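You operate a simulated robot arm through the tools that you are given. There is no shell and no other tool.

You are at the controls of a simulated robot arm. One attempt, no reset.

JOB
Set pressure and flow by the job card and run its cylinder out once.
Fine: green fill button first, till its lamp lights; then pressure by the display, then that port's flow knob; hold that port's orange button once, till the rod meets its mark; touch no other port.

The check looks at the end state, three seconds after you hand in, the way a careful person would. Anything else that was tipped, shoved, dropped, spilled or broken makes it a failure.

ROBOT AND FRAMES
A 7-joint arm with a two-finger parallel gripper, fixed in place. Base frame: the origin is at the foot of the arm, x ahead of it, y to its left, z up; the work surface is at about z = 0.86. Lengths are in m, angles in rad, forces in N, time in s.
With the tool pointing down near the work surface it reaches from about 0.24 to 0.68 m from the base axis. Its first joint turns from -1.152 to 1.152 rad. Payload 2.4 kg.
The TCP is the grasp point between the finger pads, 0.03 m short of the fingertips. In the tool frame z runs along the fingers and y along their closing line. The gripper opens to 0.094 m. The fingers are 0.028 m wide and 0.01 m thick; the gripper's body (0.05 by 0.096 m) begins 0.055 m behind the TCP.
Orientation is that of the tool frame in the base frame, as a unit quaternion [x, y, z, w]. With the fingers straight down and closing along the base's y, the tool's x points along the base's -x, its y along +y and its z along -z.

CONTROLS
- The arm moves only by the tool step_arm. Its argument "increments" is one flat list of numbers, 7 for each row, row after row: the finger opening in m, from 0 to 0.094, then the shift along the base's x, y, z in units of 300 mm (1.0 is 300 mm), then the turn, a rotation vector about the base's x, y, z in units of 90 degrees (1.0 is 90 degrees). In form: [jaw, tx, ty, tz, wx, wy, wz, jaw, tx, ty, tz, wx, wy, wz, ...]. A call has 1 to 20 rows; each row is the pose to reach, as a shift and turn from the pose commanded when the call began. A call with a number of a shift or a turn outside -1 to 1 is refused whole. A row lasts 0.2 s, in which the tool goes at most 0.05 m and 0.15 rad; a call with a longer step from one row to the next is refused whole, and so is a gripper value outside its range. A pose out of reach is approached as far as the arm can. The call stops where the force on the tool passes 40 N (or 10 N more than at its start, if that is more) or the arm is blocked; 0.2 s more then pass. The fingers move at their own pace (about 0.153 m/s each) and stop on an object; they squeeze with about 24 N. The grip force told is the motor's: it shows also when the fingers shut on nothing. Time passes only in rows, and 0.2 s behind the last, so rows that repeat a pose let the fingers close. It gives the time, the measured TCP pose, the force on the tool (base axes), the opening and the grip force at its end, in the units of the frame above (readings bear some noise), with the torque about the TCP (base axes, N m) and any sound that the robot's microphone picked up, and new pictures: "show" is both (left out), scene, wrist or none.
- Cameras (640 x 400 px; columns grow to the right, rows downward): "scene" is fixed at [0.0545, 0.5218, 1.4241]; the picture's right is [-0.24, -0.97, 0.00], its down [-0.72, 0.18, -0.67] and it looks along [0.65, -0.16, -0.75] (base axes); focal length 214 px, centre (320, 200). "wrist" rides on the gripper at [0.076, 0.014, -0.103] in the tool frame; the picture's right is [-0.18, 0.98, 0.00], its down [-0.75, -0.14, -0.64] and it looks along [-0.63, -0.12, 0.77] (tool axes); focal length 243 px, centre (320, 200).
- locate(camera, pixels): there is no depth. For up to 12 entries [column, row, z] of the newest picture of that camera ("zoom" is the newest enlarged one), the place [x, y] in the base frame at which the ray of that pixel passes the height z, good to about 0.003 m. It takes no simulated time.
- enlarge(camera, box): a new picture of the part [left, top, right, bottom] of that camera's present view, enlarged. It takes no simulated time.
- close_job(): hands the job in; it is judged then, once.

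Open the gripper and draw the arm clear of the work before you hand the job in, unless the task says otherwise.

The tools are called after "Request:" as a command line: name --argument value ..., lists and objects as JSON in quotes. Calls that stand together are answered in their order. step_arm: Moves the arm, as the interface text tells. Its arguments: {"type":"object","properties":{"increments":{"type":"array"},"show":{"type":"string","enum":["both","scene","wrist","none"]}},"required":["increments"]} The other tools are called the same way: locate (camera, pixels) gives the place at which the rays of pixels pass given heights; enlarge (camera, box) takes an enlarged picture of a part of a camera's view; close_job () hands the job in.

At the start:

```text
clock: 0.0
tool_pos: [0.4164, 0.2275, 1.2393]
tool_rot: [0.0, 1.0, 0.0, 0.0]
contact_force: [0.1, 0.1, 0.1]
moment: [0.0, 0.0, -0.03]
finger_gap: 0.0939
gripper_force: 0.1
```

scene: 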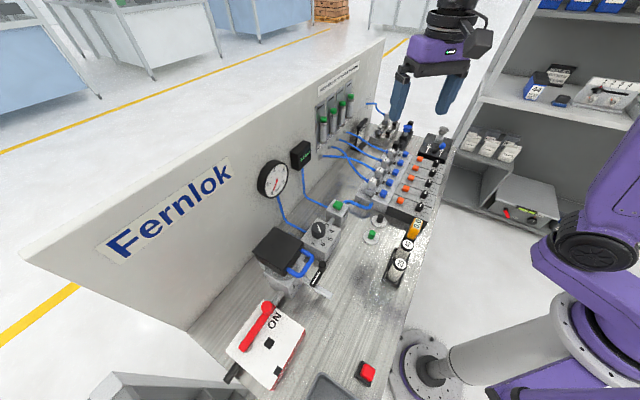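
wrist: 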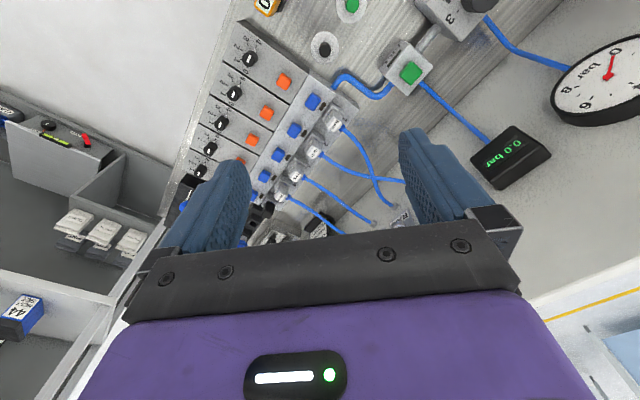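

I start by looking closely at the scene: the panel around pixels (240-450, 120-300) carries the gauge, display, buttons and knobs; I need the job card too.

Request:
enlarge --camera "scene" --box '[340, 110, 460, 240]'

Request:
enlarge --camera "scene" --box '[240, 130, 360, 290]'

Request:
enlarge --camera "scene" --box '[360, 210, 440, 300]'

Request:
enlarge --camera "scene" --box '[210, 230, 400, 400]'

Request:
enlarge --camera "scene" --box '[300, 50, 400, 160]'

Request:
enlarge --camera "wrist" --box '[160, 0, 420, 250]'

Request:
enlarge --camera "wrist" --box '[380, 0, 640, 200]'

Request:
enlarge --camera "scene" --box '[440, 0, 640, 260]'

```text
3.08 times, centred on (400, 175) of scene
```

zoom: 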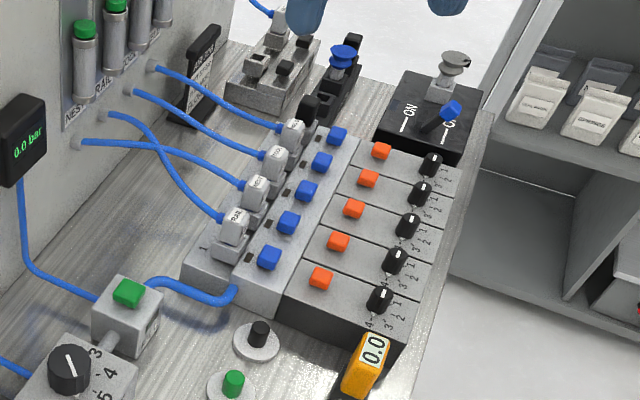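

```text
2.50 times, centred on (300, 210) of scene
```

zoom: 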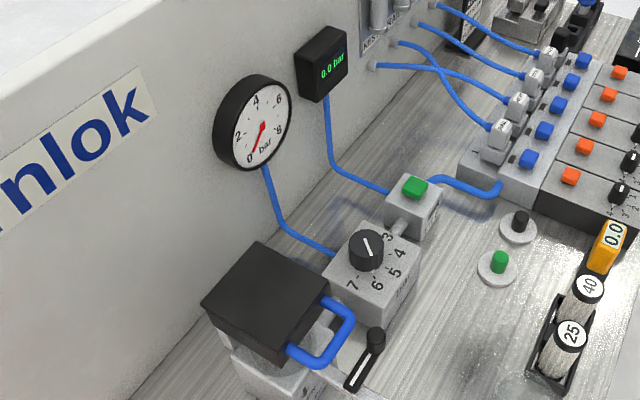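

```text
4.44 times, centred on (400, 255) of scene
```

zoom: 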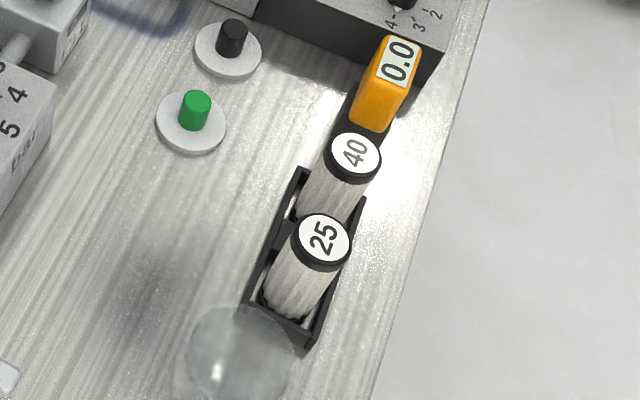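

```text
2.35 times, centred on (305, 315) of scene
```

zoom: 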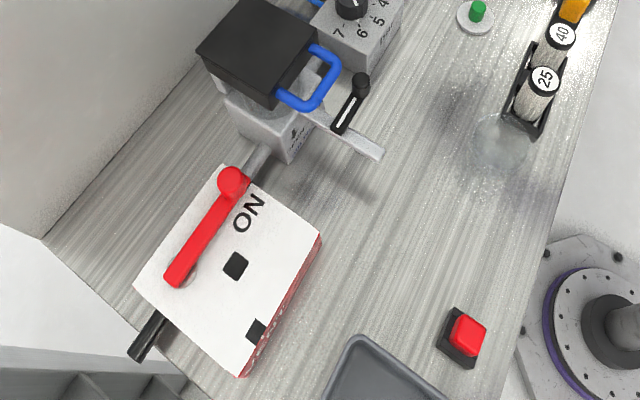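

```text
3.64 times, centred on (350, 105) of scene
```

zoom: 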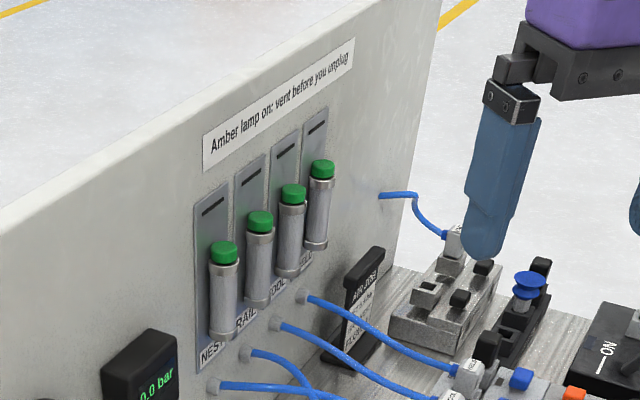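

```text
1.60 times, centred on (290, 125) of wrist
```

zoom: 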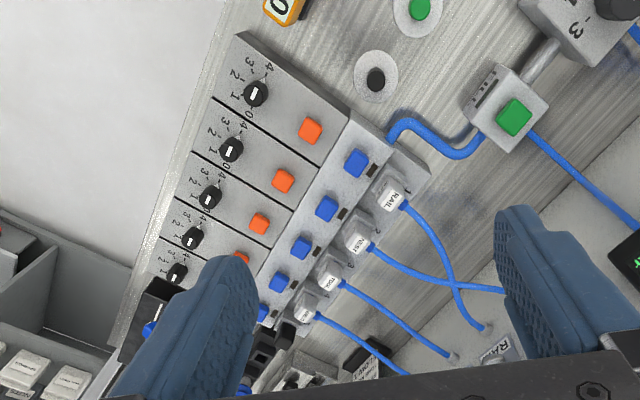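

```text
2.00 times, centred on (510, 100) of wrist
```

zoom: 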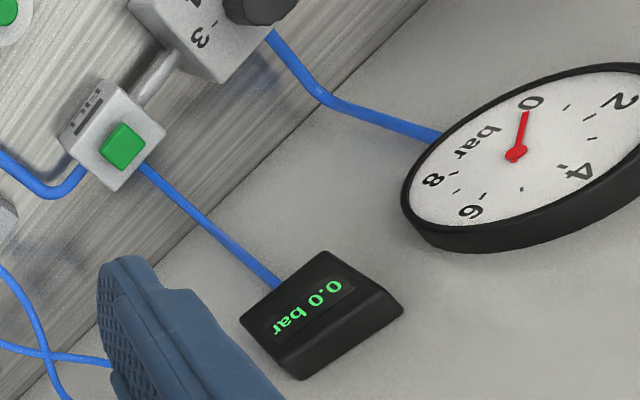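

```text
1.54 times, centred on (540, 130) of scene
```

zoom: 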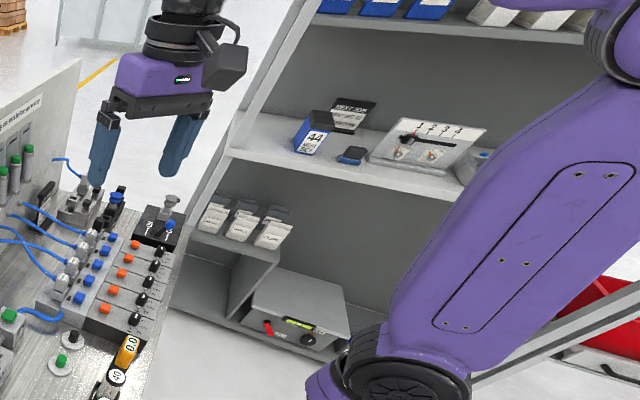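

The card "AIR JOB" leans at the panel near scene (362,135); too small to read from here. I locate the main items to plan how to bring the wrist camera to it.

Request:
locate --camera "scene" --pixels '[[361, 145, 0.87], [365, 122, 0.95], [337, 205, 0.93], [321, 228, 0.93], [400, 200, 0.93], [411, 203, 0.93], [406, 162, 0.93], [421, 141, 0.93], [372, 236, 0.87], [380, 216, 0.87], [304, 155, 1.0], [274, 180, 1.0]]'

Request:
locate --camera "wrist" --pixels '[[411, 73, 0.93], [286, 82, 0.93], [275, 113, 0.93], [265, 140, 0.93], [263, 62, 0.93], [254, 90, 0.93], [245, 120, 0.93], [330, 45, 0.87], [351, 5, 0.87], [305, 100, 0.93], [314, 150, 0.93], [334, 122, 0.93]]'

Request:
enlarge --camera "scene" --box '[345, 110, 385, 160]'

Request:
enlarge --camera "scene" --box '[530, 60, 640, 120]'

Request:
enlarge --camera "scene" --box '[290, 200, 350, 260]'

Request:
enlarge --camera "scene" --box '[380, 170, 430, 220]'

```text
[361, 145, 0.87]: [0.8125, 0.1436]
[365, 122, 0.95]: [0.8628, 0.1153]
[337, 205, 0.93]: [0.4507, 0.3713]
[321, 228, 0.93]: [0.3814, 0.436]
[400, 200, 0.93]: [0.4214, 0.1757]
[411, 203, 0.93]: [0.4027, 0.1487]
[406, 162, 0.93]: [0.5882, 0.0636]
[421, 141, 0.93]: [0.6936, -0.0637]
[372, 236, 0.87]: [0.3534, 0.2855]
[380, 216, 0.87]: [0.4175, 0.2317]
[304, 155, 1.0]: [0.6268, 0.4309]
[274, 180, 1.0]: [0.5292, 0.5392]
```

```text
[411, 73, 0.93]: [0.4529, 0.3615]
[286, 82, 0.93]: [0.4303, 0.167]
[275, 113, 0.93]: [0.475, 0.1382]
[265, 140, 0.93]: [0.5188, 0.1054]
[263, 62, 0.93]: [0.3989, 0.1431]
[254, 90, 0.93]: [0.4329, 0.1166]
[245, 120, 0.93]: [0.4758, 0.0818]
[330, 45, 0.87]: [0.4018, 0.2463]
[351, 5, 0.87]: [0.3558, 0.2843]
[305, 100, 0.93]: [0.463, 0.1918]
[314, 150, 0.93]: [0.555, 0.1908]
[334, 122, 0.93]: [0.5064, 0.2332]
```

```text
8.00 times, centred on (365, 135) of scene
```

zoom: 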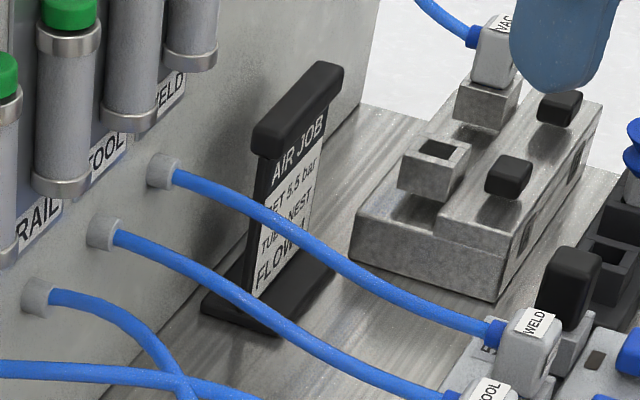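

```text
5.82 times, centred on (585, 90) of scene
```

zoom: 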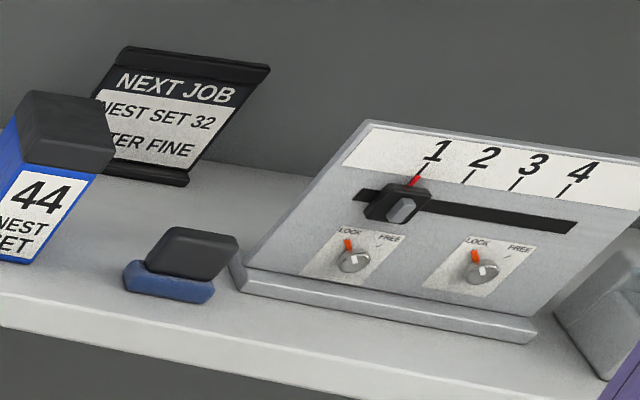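

```text
6.67 times, centred on (320, 230) of scene
```

zoom: 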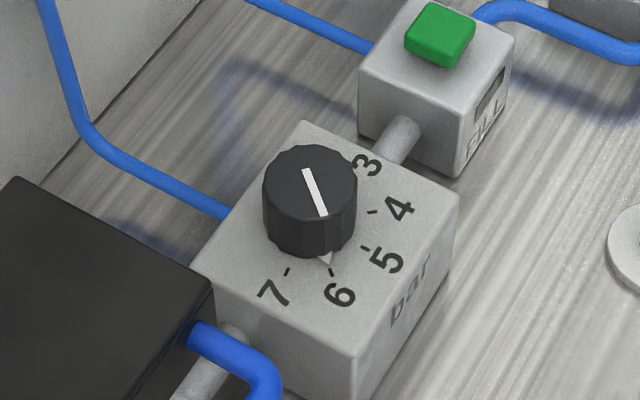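

```text
8.00 times, centred on (405, 195) of scene
```

zoom: 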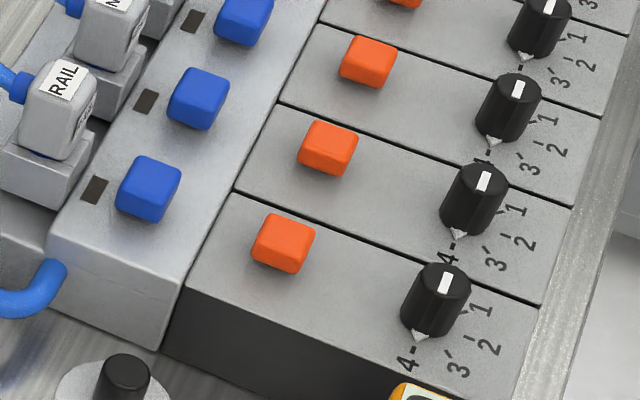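

The card reads "AIR JOB / SET 5.5 bar? / TUBE NEST / FLOW ?" – the lower line is hidden. I look closer at the supply items too before moving.

Request:
enlarge --camera "scene" --box '[220, 290, 310, 400]'

Request:
enlarge --camera "scene" --box '[250, 225, 340, 305]'

Request:
enlarge --camera "scene" --box '[400, 115, 460, 170]'

Request:
enlarge --camera "scene" --box '[355, 140, 405, 200]'

Request:
enlarge --camera "wrist" --box '[230, 60, 330, 160]'

Request:
enlarge --camera "scene" --box '[310, 85, 370, 165]'

```text
3.64 times, centred on (265, 345) of scene
```

zoom: 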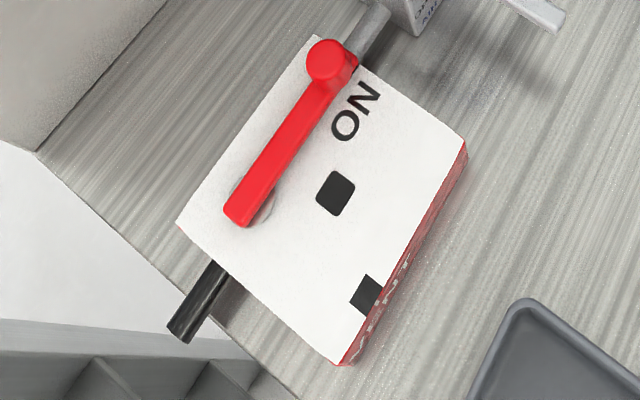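

```text
5.00 times, centred on (295, 265) of scene
```

zoom: 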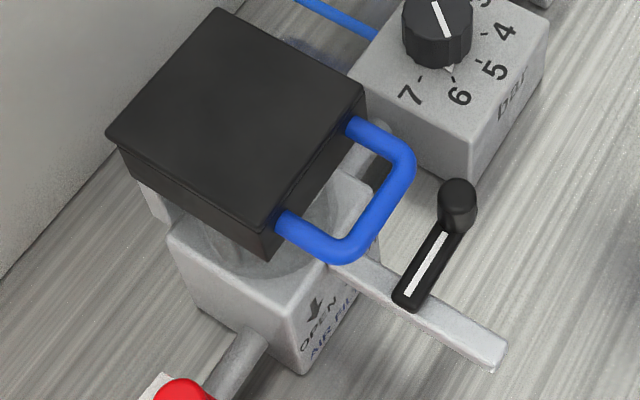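

```text
7.27 times, centred on (430, 142) of scene
```

zoom: 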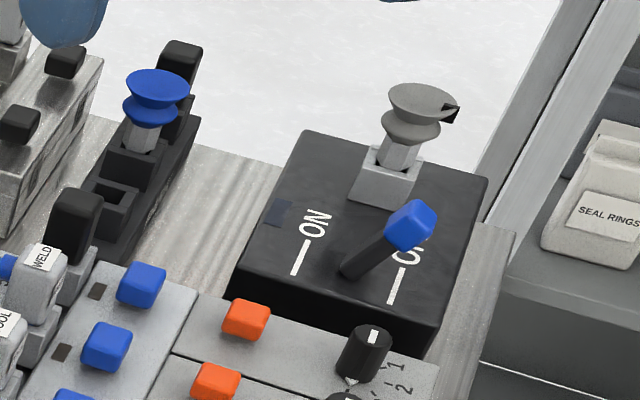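

```text
6.67 times, centred on (380, 170) of scene
```

zoom: 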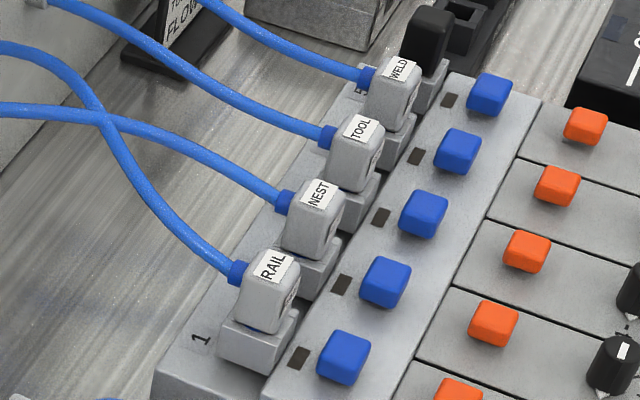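

```text
4.00 times, centred on (280, 110) of wrist
```

zoom: 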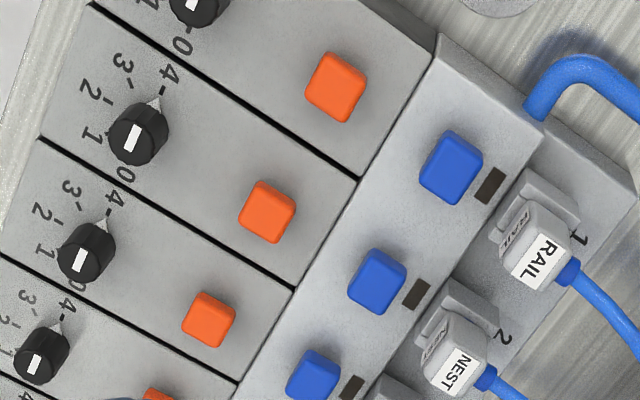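

```text
5.00 times, centred on (340, 125) of scene
```

zoom: 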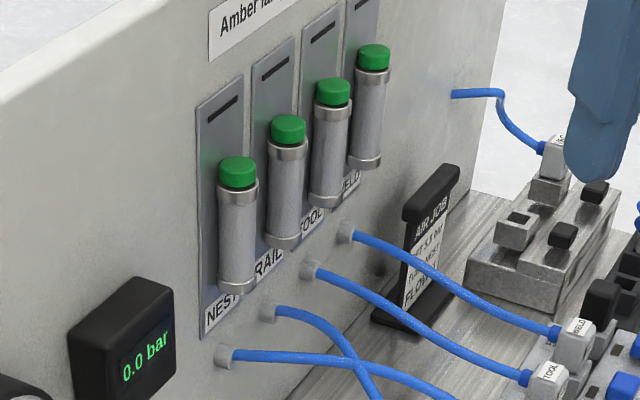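

The ports run 1 RAIL, 2 NEST (tubes cross but match the cylinders); the card's last line is unreadable from here. I move the wrist up-right and yaw 40° so its camera faces the card at about (0.81, 0.14).

Request:
step_arm --increments '[0.094, 0.0, -0.108, 0.0, 0, 0, 0.06, 0.094, 0.0, -0.217, 0.0, 0, 0, 0.12, 0.094, 0.0, -0.325, 0.0, 0, 0, 0.18, 0.094, 0.0, -0.433, 0.0, 0, 0, 0.24, 0.094, 0.0, -0.54, 0.0, 0, 0, 0.3, 0.094, 0.0, -0.65, 0.0, 0, 0, 0.36, 0.094, 0.0, -0.7, 0.0, 0, 0, 0.42]'

```text
clock: 1.6
tool_pos: [0.4158, 0.0163, 1.2396]
tool_rot: [-0.324, 0.946, 0.001, 0.0]
contact_force: [-0.3, -0.7, -0.2]
moment: [0.0, -0.01, -0.01]
finger_gap: 0.0941
gripper_force: 0.1
```

scene: 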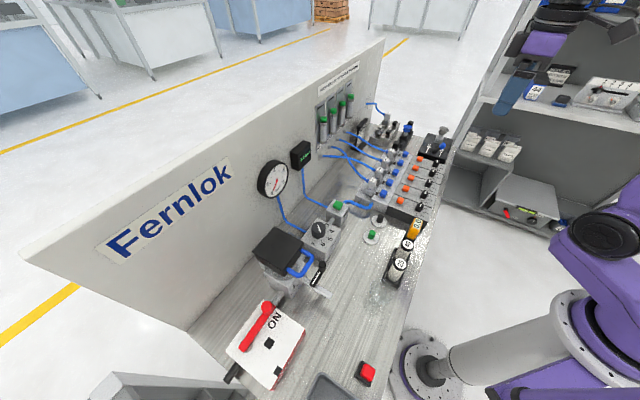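
wrist: 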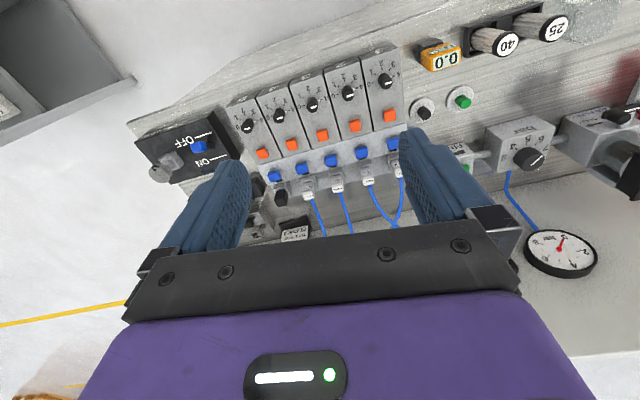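

The card shows at wrist (297,233), just at the gripper's edge. I tilt the tool up about 27° so it comes into clear view.

Request:
step_arm --increments '[0.094, 0.0, 0, 0, 0.04, -0.078, 0, 0.094, 0.0, 0, 0, 0.08, -0.156, 0, 0.094, 0.0, 0, 0, 0.12, -0.234, 0, 0.094, 0, 0, 0, 0.14, -0.27, 0]' --show "wrist"

```text
clock: 2.6
tool_pos: [0.4151, 0.0166, 1.2389]
tool_rot: [-0.315, 0.919, 0.035, 0.236]
contact_force: [0.0, 0.1, 0.2]
moment: [-0.03, 0.03, 0.0]
finger_gap: 0.094
gripper_force: 0.1
```

wrist: 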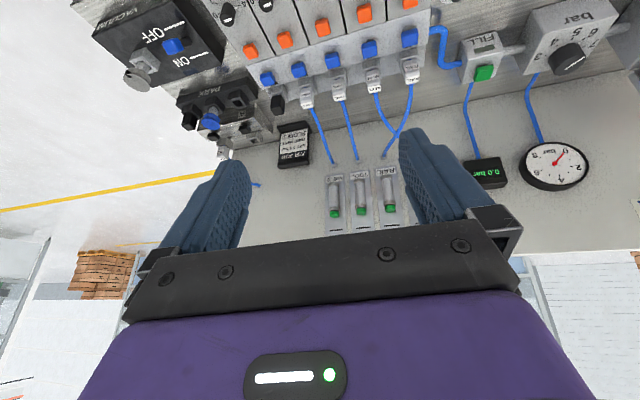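

The card is now clear at wrist (294,145), upside down; I enlarge it along with the cylinders and the port block.

Request:
enlarge --camera "wrist" --box '[270, 115, 320, 170]'

Request:
enlarge --camera "wrist" --box '[300, 150, 420, 240]'

Request:
enlarge --camera "wrist" --box '[210, 0, 450, 120]'

Request:
enlarge --camera "wrist" --box '[440, 0, 640, 200]'

Request:
enlarge --camera "wrist" --box '[90, 0, 290, 170]'

```text
7.27 times, centred on (295, 142) of wrist
```

zoom: 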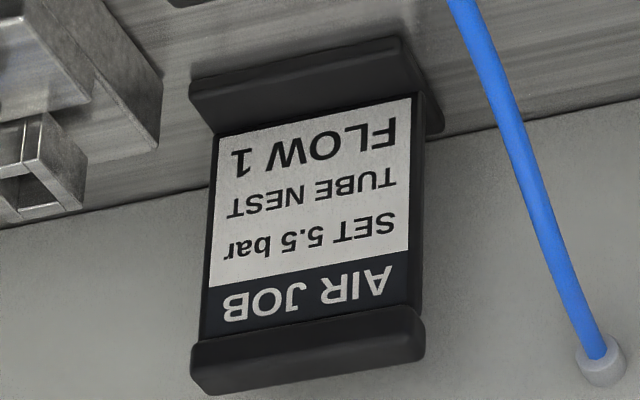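

```text
4.44 times, centred on (360, 195) of wrist
```

zoom: 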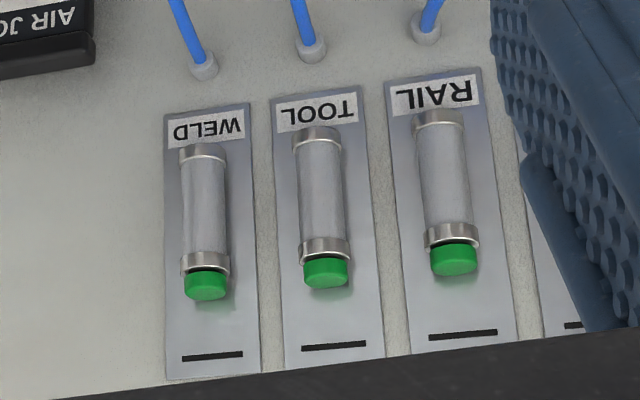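

```text
2.67 times, centred on (330, 60) of wrist
```

zoom: 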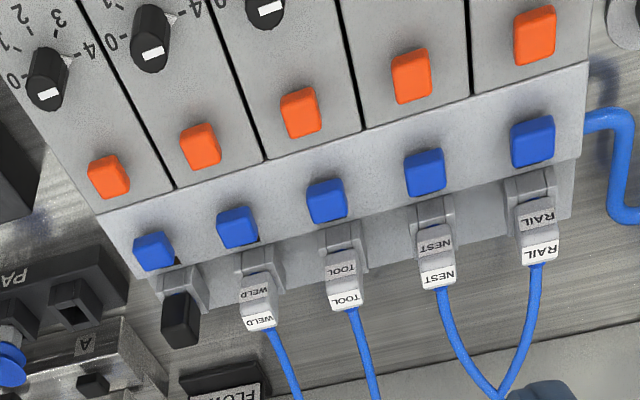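

```text
2.00 times, centred on (540, 100) of wrist
```

zoom: 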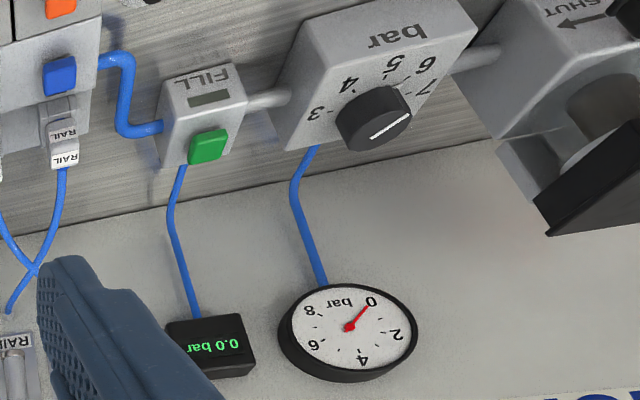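

```text
2.35 times, centred on (190, 85) of wrist
```

zoom: 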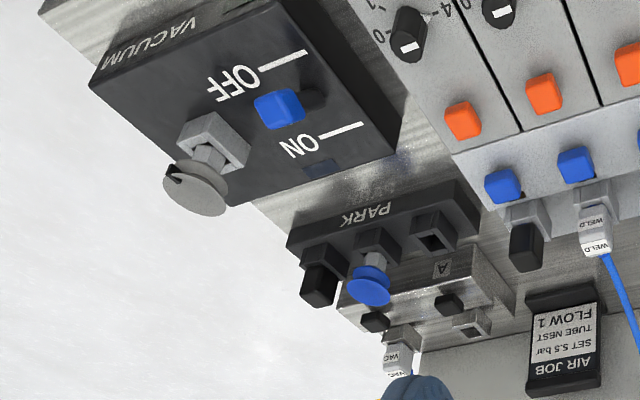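

The card reads: SET 5.5 bar, TUBE NEST, FLOW 1; NEST is port 2. Now I locate buttons and knobs accurately with an enlarged scene view, starting with the fill button and regulator.

Request:
enlarge --camera "scene" --box '[300, 190, 360, 250]'

Request:
enlarge --camera "wrist" --box '[440, 0, 640, 125]'

```text
6.67 times, centred on (330, 220) of scene
```

zoom: 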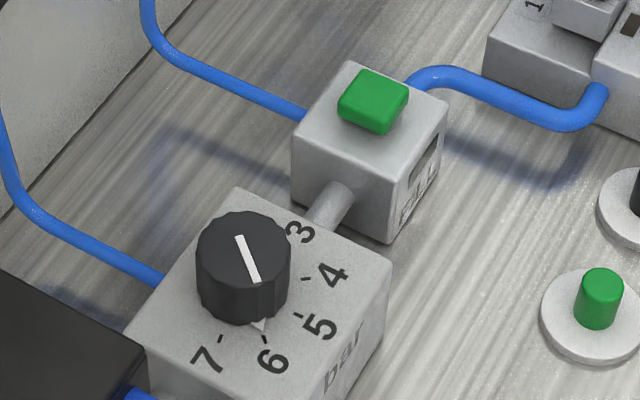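

```text
3.20 times, centred on (540, 62) of wrist
```

zoom: 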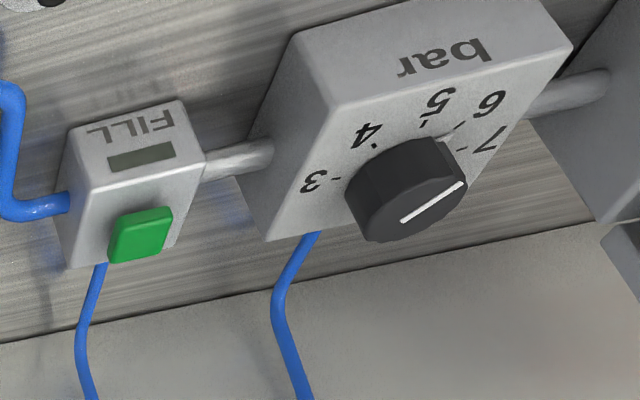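

I locate the fill block's corners, button and regulator knob at several candidate heights to fix geometry (scene block edge from (340.2,226.4) to (340.9,217.5)).

Request:
locate --camera "scene" --pixels '[[340.2, 226.4, 0.86], [340.9, 217.5, 0.89], [340.9, 217.5, 0.9], [340.9, 217.5, 0.91], [326.5, 212.2, 0.9], [349.0, 205.5, 0.9], [334.5, 199, 0.9], [337.9, 203.5, 0.91], [318.5, 210, 0.93], [318.5, 210, 0.94], [318.5, 222, 0.91], [318.5, 222, 0.9]]'

Request:
locate --camera "zoom" --pixels '[[140, 222, 0.91], [140, 222, 0.92], [75, 187, 0.9], [205, 162, 0.9], [180, 240, 0.9], [85, 268, 0.9], [70, 132, 0.86], [185, 100, 0.86], [432, 190, 0.94], [432, 190, 0.95], [300, 30, 0.86], [332, 108, 0.91]]'

```text
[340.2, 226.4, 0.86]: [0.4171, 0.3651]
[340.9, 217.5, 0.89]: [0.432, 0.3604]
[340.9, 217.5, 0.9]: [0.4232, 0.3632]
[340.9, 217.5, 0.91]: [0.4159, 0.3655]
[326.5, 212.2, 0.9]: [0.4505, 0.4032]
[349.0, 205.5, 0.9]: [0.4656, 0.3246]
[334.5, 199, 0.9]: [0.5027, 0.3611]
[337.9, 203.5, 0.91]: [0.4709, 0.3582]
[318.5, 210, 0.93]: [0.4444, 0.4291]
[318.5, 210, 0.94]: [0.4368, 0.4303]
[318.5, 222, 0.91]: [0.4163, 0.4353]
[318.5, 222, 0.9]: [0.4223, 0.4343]
```

```text
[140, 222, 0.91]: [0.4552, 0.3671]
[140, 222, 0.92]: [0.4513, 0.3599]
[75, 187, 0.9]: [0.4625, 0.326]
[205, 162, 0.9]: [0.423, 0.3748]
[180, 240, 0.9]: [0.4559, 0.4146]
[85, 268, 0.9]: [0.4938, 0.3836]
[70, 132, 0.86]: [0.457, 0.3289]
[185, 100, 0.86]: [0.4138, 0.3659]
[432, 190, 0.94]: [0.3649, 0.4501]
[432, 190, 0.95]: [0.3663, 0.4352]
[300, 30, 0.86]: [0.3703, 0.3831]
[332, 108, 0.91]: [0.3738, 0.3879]
```

Fill block's centre is about (0.456, 0.364) with its top at z≈0.908. Next I locate the wall foot line and orange/knob rows to get the panel's angle and clearances.

Request:
locate --camera "zoom" --pixels '[[30, 342, 0.86], [350, 290, 0.86], [590, 224, 0.86]]'

Request:
locate --camera "wrist" --pixels '[[250, 48, 0.91], [285, 40, 0.91], [323, 27, 0.91], [364, 13, 0.91], [410, 3, 0.91], [265, 78, 0.91], [299, 70, 0.91], [332, 60, 0.91], [368, 48, 0.91], [409, 37, 0.91]]'

Request:
locate --camera "scene" --pixels '[[400.5, 200, 0.91], [406, 187.5, 0.91], [411, 177.5, 0.91], [415.2, 167, 0.91], [420, 158.5, 0.91], [188, 328, 0.86], [414, 198, 0.92], [419.5, 187.5, 0.92]]'

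```text
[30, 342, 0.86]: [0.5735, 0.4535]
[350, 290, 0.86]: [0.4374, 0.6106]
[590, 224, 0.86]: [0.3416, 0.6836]
```

```text
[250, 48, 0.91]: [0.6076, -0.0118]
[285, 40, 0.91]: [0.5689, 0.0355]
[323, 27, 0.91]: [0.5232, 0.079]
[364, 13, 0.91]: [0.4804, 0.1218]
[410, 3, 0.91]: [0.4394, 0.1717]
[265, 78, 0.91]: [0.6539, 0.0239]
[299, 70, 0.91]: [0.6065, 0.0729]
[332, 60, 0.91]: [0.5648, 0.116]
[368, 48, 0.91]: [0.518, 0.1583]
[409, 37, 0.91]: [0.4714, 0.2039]
```

```text
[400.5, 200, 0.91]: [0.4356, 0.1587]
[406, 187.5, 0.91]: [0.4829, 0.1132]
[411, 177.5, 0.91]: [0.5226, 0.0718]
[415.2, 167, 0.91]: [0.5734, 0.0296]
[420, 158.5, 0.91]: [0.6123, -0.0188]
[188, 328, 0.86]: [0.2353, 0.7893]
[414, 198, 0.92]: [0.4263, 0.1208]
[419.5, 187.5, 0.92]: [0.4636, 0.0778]
```

The panel lies at exactly 45° (rows run along (0.707,-0.707)); rows are 0.062 m apart. I undo the tilt and carry the closed fingers over towards the fill button near (0.457, 0.363).

Request:
step_arm --increments '[0.094, 0.014, 0.133, 0, -0.02, 0.0386, 0, 0.05, 0.028, 0.266, 0, -0.04, 0.0772, 0, 0.0, 0.042, 0.4, 0, -0.06, 0.1157, 0, 0.0, 0.056, 0.533, 0, -0.08, 0.1543, 0, 0.0, 0.07, 0.666, 0, -0.1, 0.1929, 0, 0.0, 0.084, 0.8, 0, -0.12, 0.2314, 0, 0.0, 0.1, 0.93, 0, -0.14, 0.27, 0]' --show "none"

Request:
step_arm --increments '[0.0, 0.009, 0.056, -0.116, 0, 0, 0.02, 0.0, 0.018, 0.111, -0.232, 0, 0, 0.04, 0.0, 0.027, 0.167, -0.347, 0, 0, 0.06, 0.0, 0.035, 0.222, -0.463, 0, 0, 0.08]'

```text
clock: 4.2
tool_pos: [0.4463, 0.2961, 1.2405]
tool_rot: [-0.323, 0.946, 0.0, 0.0]
contact_force: [0.2, -0.4, 0.4]
moment: [-0.01, 0.02, -0.01]
finger_gap: 0.0
gripper_force: 24.4
```

```text
clock: 5.2
tool_pos: [0.4557, 0.3644, 1.0991]
tool_rot: [-0.383, 0.924, 0.0, 0.001]
contact_force: [0.7, -0.4, 0.7]
moment: [0.0, -0.03, 0.0]
finger_gap: 0.0001
gripper_force: 24.1
```

scene: 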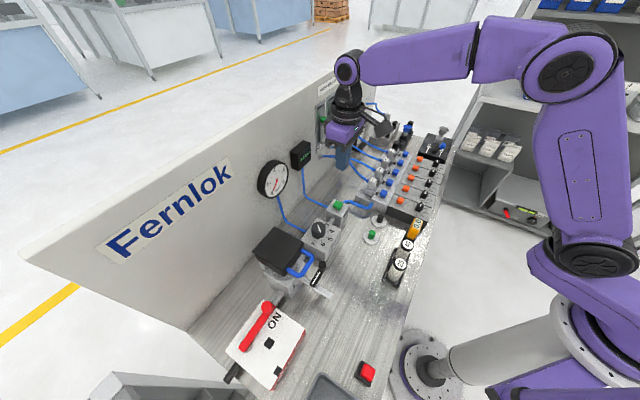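
wrist: 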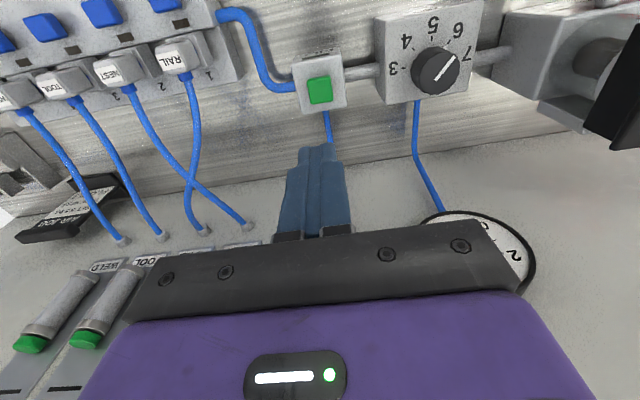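

Wrist view now: fill button at (320,90), fingertips at (318,147). I locate the button, its block corners and the regulator knob from this closer view.

Request:
enlarge --camera "wrist" --box '[270, 0, 500, 150]'

Request:
locate --camera "wrist" --pixels '[[320, 90, 0.91], [320, 90, 0.92], [320, 90, 0.93], [309, 79, 0.92], [331, 78, 0.92], [310, 104, 0.92], [332, 101, 0.92], [438, 70, 0.93], [438, 70, 0.94], [438, 70, 0.95]]'

```text
2.67 times, centred on (385, 75) of wrist
```

zoom: 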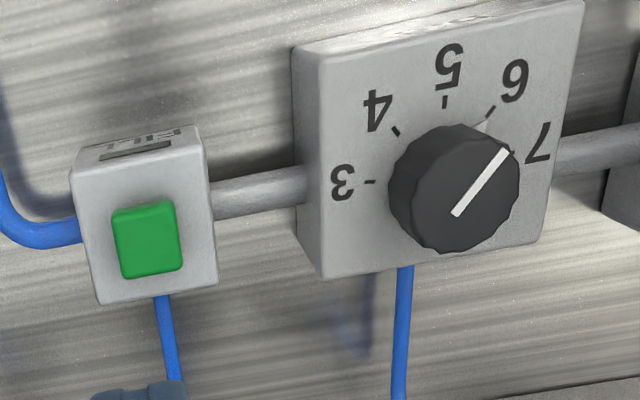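

```text
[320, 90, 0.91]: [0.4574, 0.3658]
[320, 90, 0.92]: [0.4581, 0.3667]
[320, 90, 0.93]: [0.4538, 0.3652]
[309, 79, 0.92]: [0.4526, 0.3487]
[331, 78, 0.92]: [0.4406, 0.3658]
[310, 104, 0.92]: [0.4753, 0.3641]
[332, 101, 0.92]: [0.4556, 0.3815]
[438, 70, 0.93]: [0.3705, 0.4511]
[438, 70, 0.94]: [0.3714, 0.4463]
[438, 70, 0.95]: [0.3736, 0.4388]
```

The fill button centre is about (0.457, 0.366), almost right under the TCP (0.4557, 0.3644). I descend to just above it.

Request:
step_arm --increments '[0.0, 0.001, 0.001, -0.12, 0, 0, 0, 0.0, 0.002, 0.002, -0.24, 0, 0, 0, 0.0, 0.003, 0.003, -0.35, 0, 0, 0, 0.0, 0.003, 0.003, -0.44, 0, 0, 0]'

```text
clock: 6.2
tool_pos: [0.4559, 0.3633, 0.9686]
tool_rot: [-0.383, 0.924, 0.0, 0.0]
contact_force: [1.4, -0.7, -0.4]
moment: [0.0, -0.01, -0.03]
finger_gap: 0.0
gripper_force: 24.1
```

scene: 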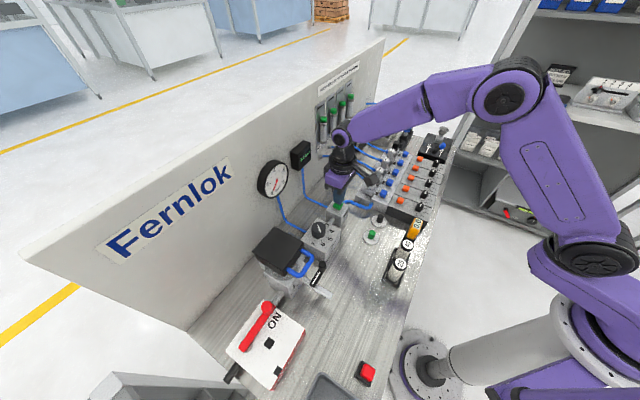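
wrist: 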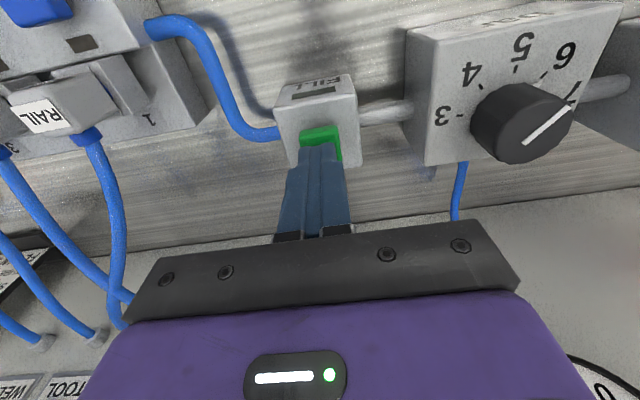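

Fingertips at wrist (318,150) are right over the green button (320,138) and the lamp slot is visible at (318,92). I press down in small steps.

Request:
enlarge --camera "wrist" --box '[260, 60, 380, 180]'

Request:
step_arm --increments '[0.0, 0.0, 0.0, -0.02, 0, 0, 0, 0.0, 0.0, 0.0, -0.04, 0, 0, 0, 0.0, 0, 0, -0.05, 0, 0, 0, 0, 0, 0, -0.06, 0, 0, 0]' --show "wrist"

```text
3.33 times, centred on (320, 120) of wrist
```

zoom: 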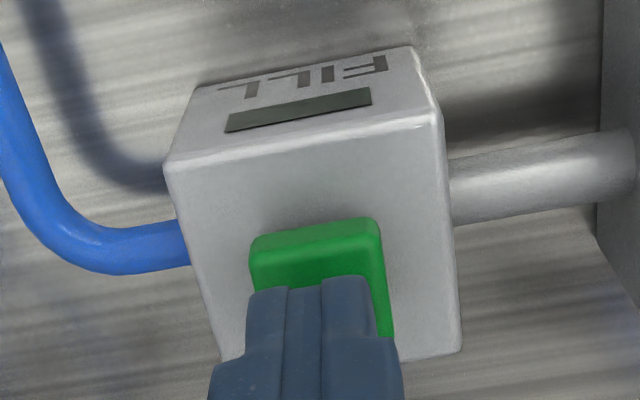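

```text
clock: 7.2
tool_pos: [0.457, 0.3637, 0.9527]
tool_rot: [-0.383, 0.924, 0.001, 0.001]
contact_force: [-7.1, -4.9, 22.8]
moment: [-0.16, 0.27, -0.02]
finger_gap: 0.0
gripper_force: 23.7
heard: click
```

wrist: 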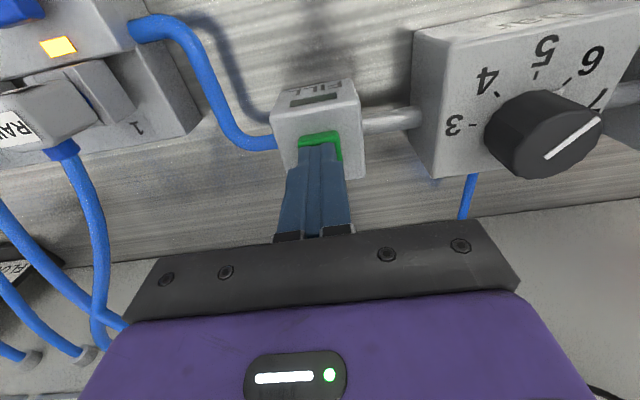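

A click: the button is in (force 23 N) and the amber port lamp at (58,46) came on; the fill lamp is still dark. I keep holding and watch the lamp.

Request:
step_arm --increments '[0.0, 0.0, 0.0, 0.0, 0, 0, 0, 0.0, 0.0, 0.0, 0.0, 0, 0, 0, 0.0, 0, 0, 0.0, 0, 0, 0]'

Request:
enlarge --camera "wrist" --box '[260, 60, 380, 180]'

Request:
enlarge --camera "scene" --box '[240, 130, 360, 250]'

```text
clock: 8.0
tool_pos: [0.4564, 0.3643, 0.9507]
tool_rot: [-0.383, 0.924, 0.001, 0.001]
contact_force: [-7.7, -2.9, 26.9]
moment: [-0.2, 0.21, 0.01]
finger_gap: 0.0
gripper_force: 23.9
```

scene: 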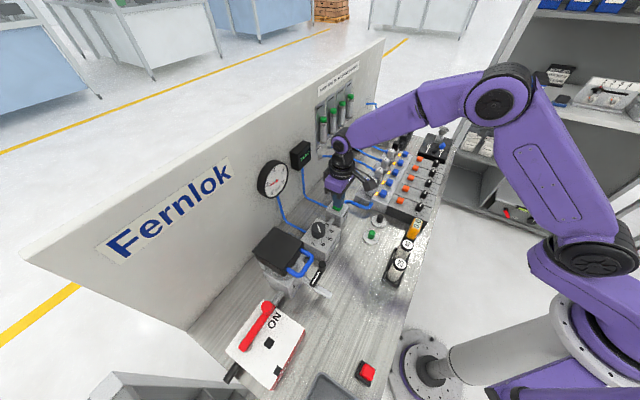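
wrist: 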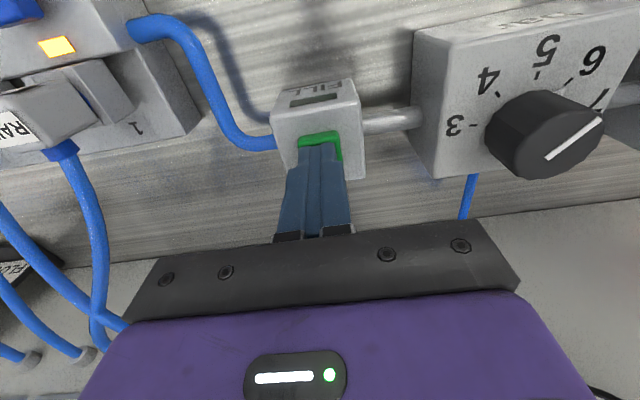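

```text
3.33 times, centred on (320, 120) of wrist
```

zoom: 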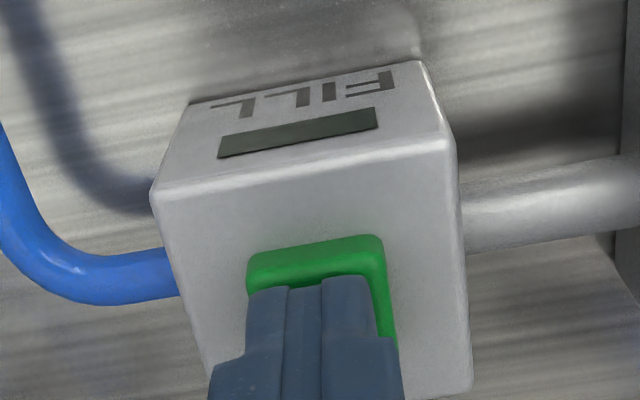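

```text
3.33 times, centred on (300, 190) of scene
```

zoom: 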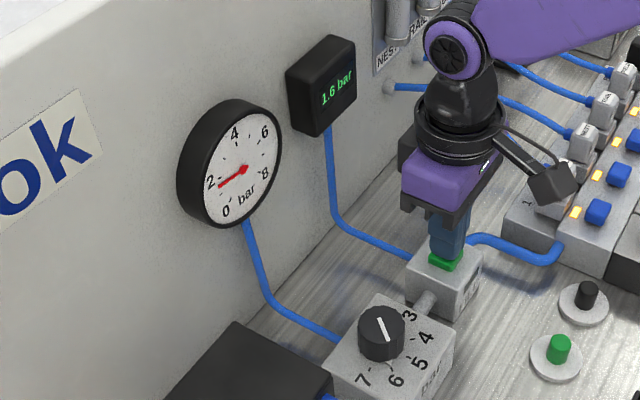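

The display reads 1.6 bar and rises. I keep holding.

Request:
step_arm --increments '[0, 0, 0, 0, 0, 0, 0, 0, 0, 0, 0, 0, 0, 0, 0, 0, 0, 0, 0, 0, 0, 0, 0, 0, 0, 0, 0, 0, 0, 0, 0, 0, 0, 0, 0, 0, 0, 0, 0, 0, 0, 0, 0, 0, 0, 0, 0, 0, 0, 0, 0, 0, 0, 0, 0, 0]'

Request:
enlarge --camera "wrist" --box '[260, 60, 380, 180]'

Request:
enlarge --camera "scene" --box '[240, 130, 360, 250]'

```text
clock: 9.8
tool_pos: [0.4556, 0.364, 0.9515]
tool_rot: [-0.383, 0.924, 0.0, 0.0]
contact_force: [-3.4, 0.4, 26.2]
moment: [-0.02, 0.12, -0.01]
finger_gap: 0.0
gripper_force: 24.0
```

scene: 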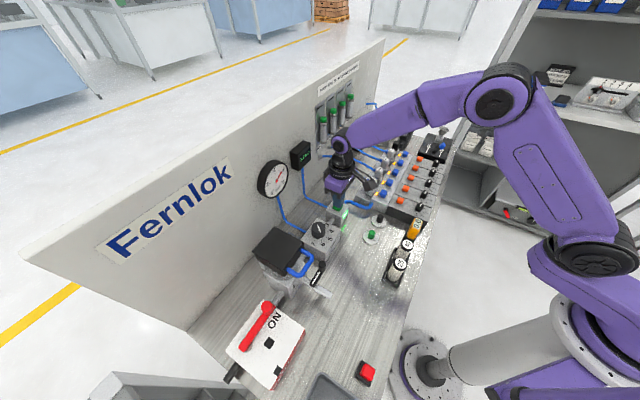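
wrist: 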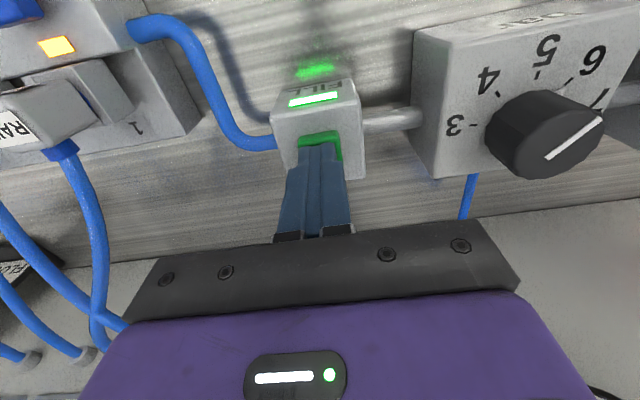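

```text
3.33 times, centred on (320, 120) of wrist
```

zoom: 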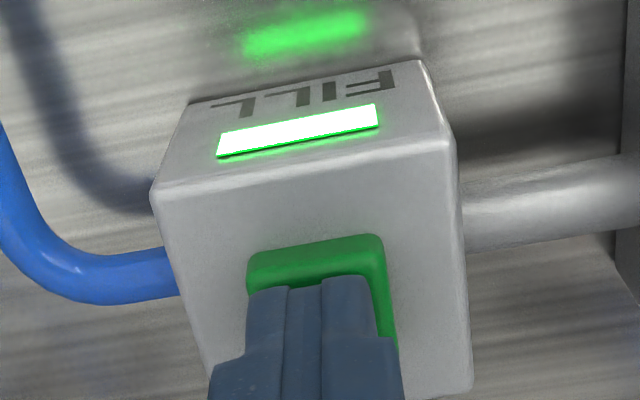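

```text
3.33 times, centred on (300, 190) of scene
```

zoom: 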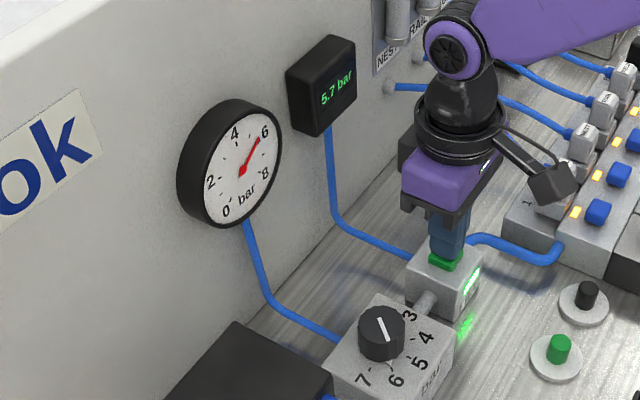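

The fill lamp is lit and the display shows 5.7 bar. I release by lifting straight up and look again.

Request:
step_arm --increments '[0, 0, 0, 0.05, 0, 0, 0, 0, 0, 0, 0.15, 0, 0, 0, 0, 0, 0, 0.28, 0, 0, 0, 0, 0, 0, 0.38, 0, 0, 0, 0, 0, 0, 0.38, 0, 0, 0]'

Request:
enlarge --camera "scene" --box '[240, 130, 360, 250]'

Request:
enlarge --camera "wrist" --box '[370, 0, 510, 110]'

```text
clock: 11.0
tool_pos: [0.4562, 0.3634, 1.0643]
tool_rot: [-0.383, 0.924, -0.001, 0.0]
contact_force: [0.7, 0.6, -0.4]
moment: [0.0, 0.03, 0.01]
finger_gap: 0.0
gripper_force: 24.2
```

scene: 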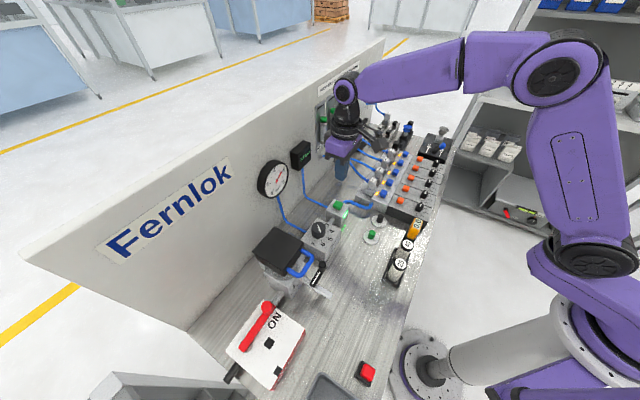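
wrist: 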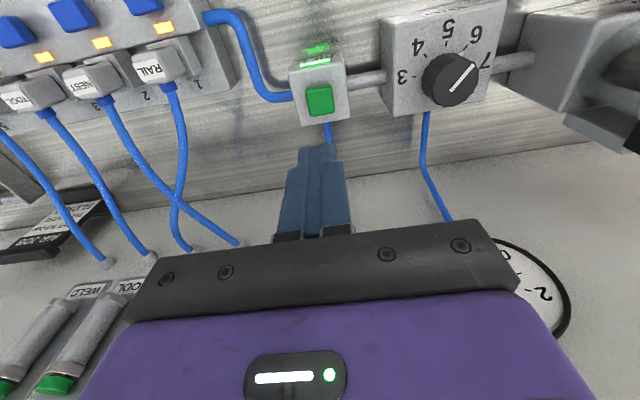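

```text
3.33 times, centred on (300, 190) of scene
```

zoom: 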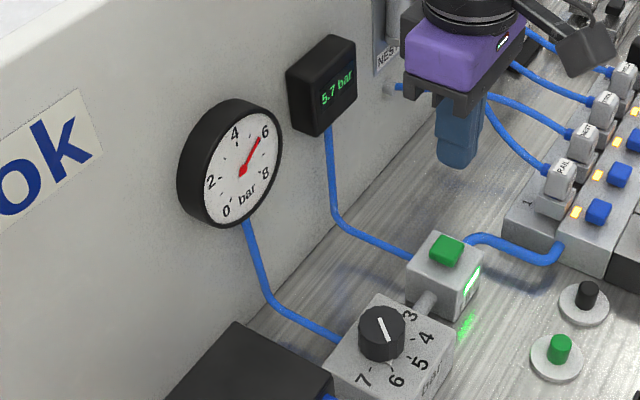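

```text
3.64 times, centred on (440, 55) of wrist
```

zoom: 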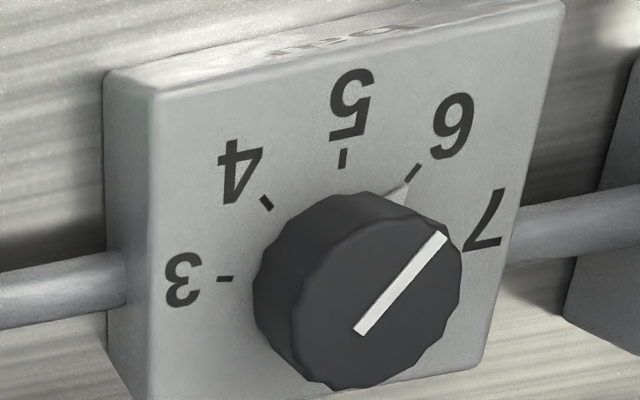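

The lamp stays lit and the display holds 5.7 bar with the knob near 6; I need 0.2 bar less, i.e. a small anticlockwise turn (~9°). First I check clearance to the filter's black lid next to the regulator.

Request:
enlarge --camera "wrist" --box '[480, 0, 640, 160]'

Request:
locate --camera "scene" --pixels '[[303.4, 242, 0.96], [303.4, 242, 0.98], [303.4, 242, 1.0], [303.4, 242, 1.02], [274.6, 226.6, 0.98], [286, 270, 0.98], [252, 251, 0.98]]'

Request:
locate --camera "wrist" --pixels '[[450, 80, 0.94], [450, 80, 0.95], [475, 66, 0.91], [385, 20, 0.91], [490, 100, 0.91], [394, 116, 0.91], [508, 0, 0.91]]'

```text
2.50 times, centred on (560, 80) of wrist
```

zoom: 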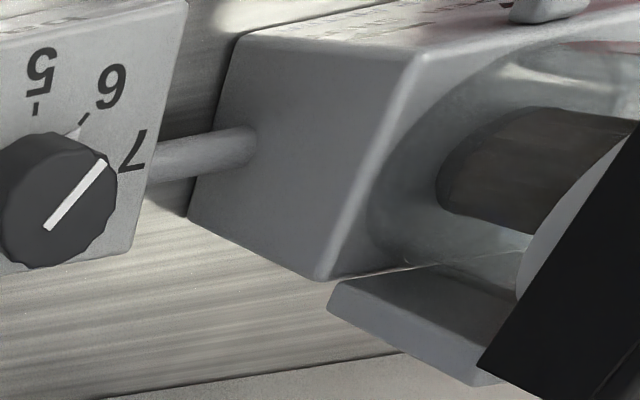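

```text
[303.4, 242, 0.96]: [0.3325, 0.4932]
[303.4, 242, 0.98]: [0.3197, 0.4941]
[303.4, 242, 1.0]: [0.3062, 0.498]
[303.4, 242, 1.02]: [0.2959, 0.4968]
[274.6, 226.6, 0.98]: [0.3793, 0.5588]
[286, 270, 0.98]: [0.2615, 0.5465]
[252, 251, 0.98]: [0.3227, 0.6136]
```

```text
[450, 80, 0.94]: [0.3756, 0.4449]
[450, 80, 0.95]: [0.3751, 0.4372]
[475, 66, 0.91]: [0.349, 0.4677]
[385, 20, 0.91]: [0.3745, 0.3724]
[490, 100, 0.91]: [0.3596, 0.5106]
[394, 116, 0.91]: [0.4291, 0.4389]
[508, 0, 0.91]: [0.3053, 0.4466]
```

The lid edge is about 0.075 m from the knob centre, so fingers closing along the row direction fit. I move above the regulator knob at about (0.373, 0.444) with fingers opened to 0.075.

Request:
step_arm --increments '[0.03, -0.094, 0.09, 0.0, 0, 0, 0, 0.06, -0.187, 0.178, 0.0, 0, 0, 0, 0.075, -0.281, 0.267, 0.0, 0, 0, 0, 0.075, -0.281, 0.267, 0.0, 0, 0, 0]'

Request:
enlarge --camera "wrist" --box '[220, 40, 420, 240]'

Request:
enlarge --camera "scene" --box '[250, 130, 390, 270]'

```text
clock: 12.0
tool_pos: [0.3722, 0.4445, 1.0631]
tool_rot: [-0.382, 0.924, 0.0, 0.0]
contact_force: [0.1, -0.1, -0.4]
moment: [0.05, -0.02, 0.02]
finger_gap: 0.075
gripper_force: 0.0
```

scene: 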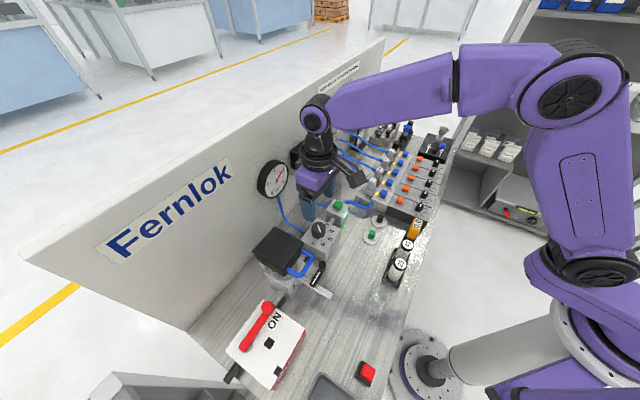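
wrist: 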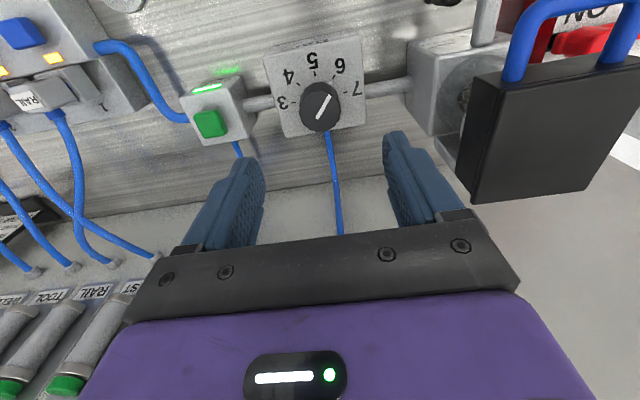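

```text
2.00 times, centred on (320, 140) of wrist
```

zoom: 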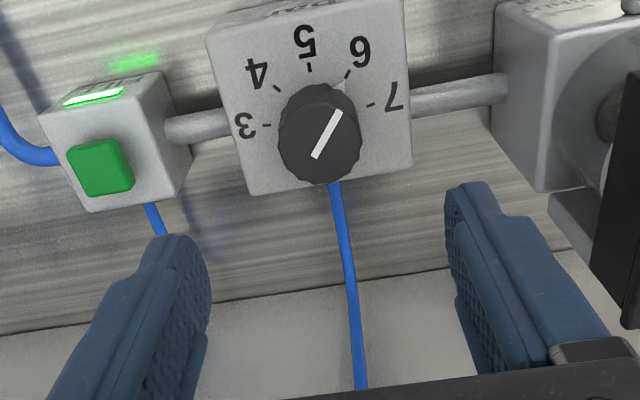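

```text
2.86 times, centred on (320, 200) of scene
```

zoom: 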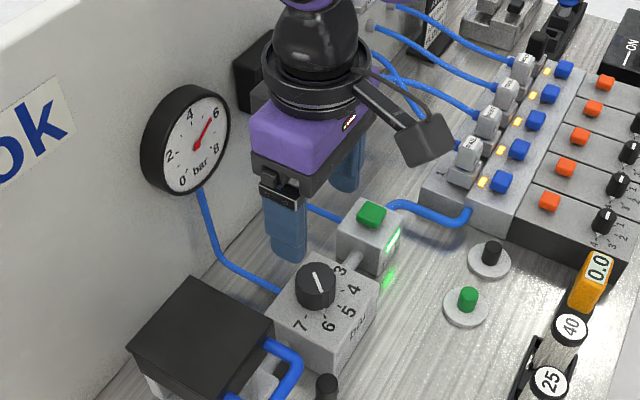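

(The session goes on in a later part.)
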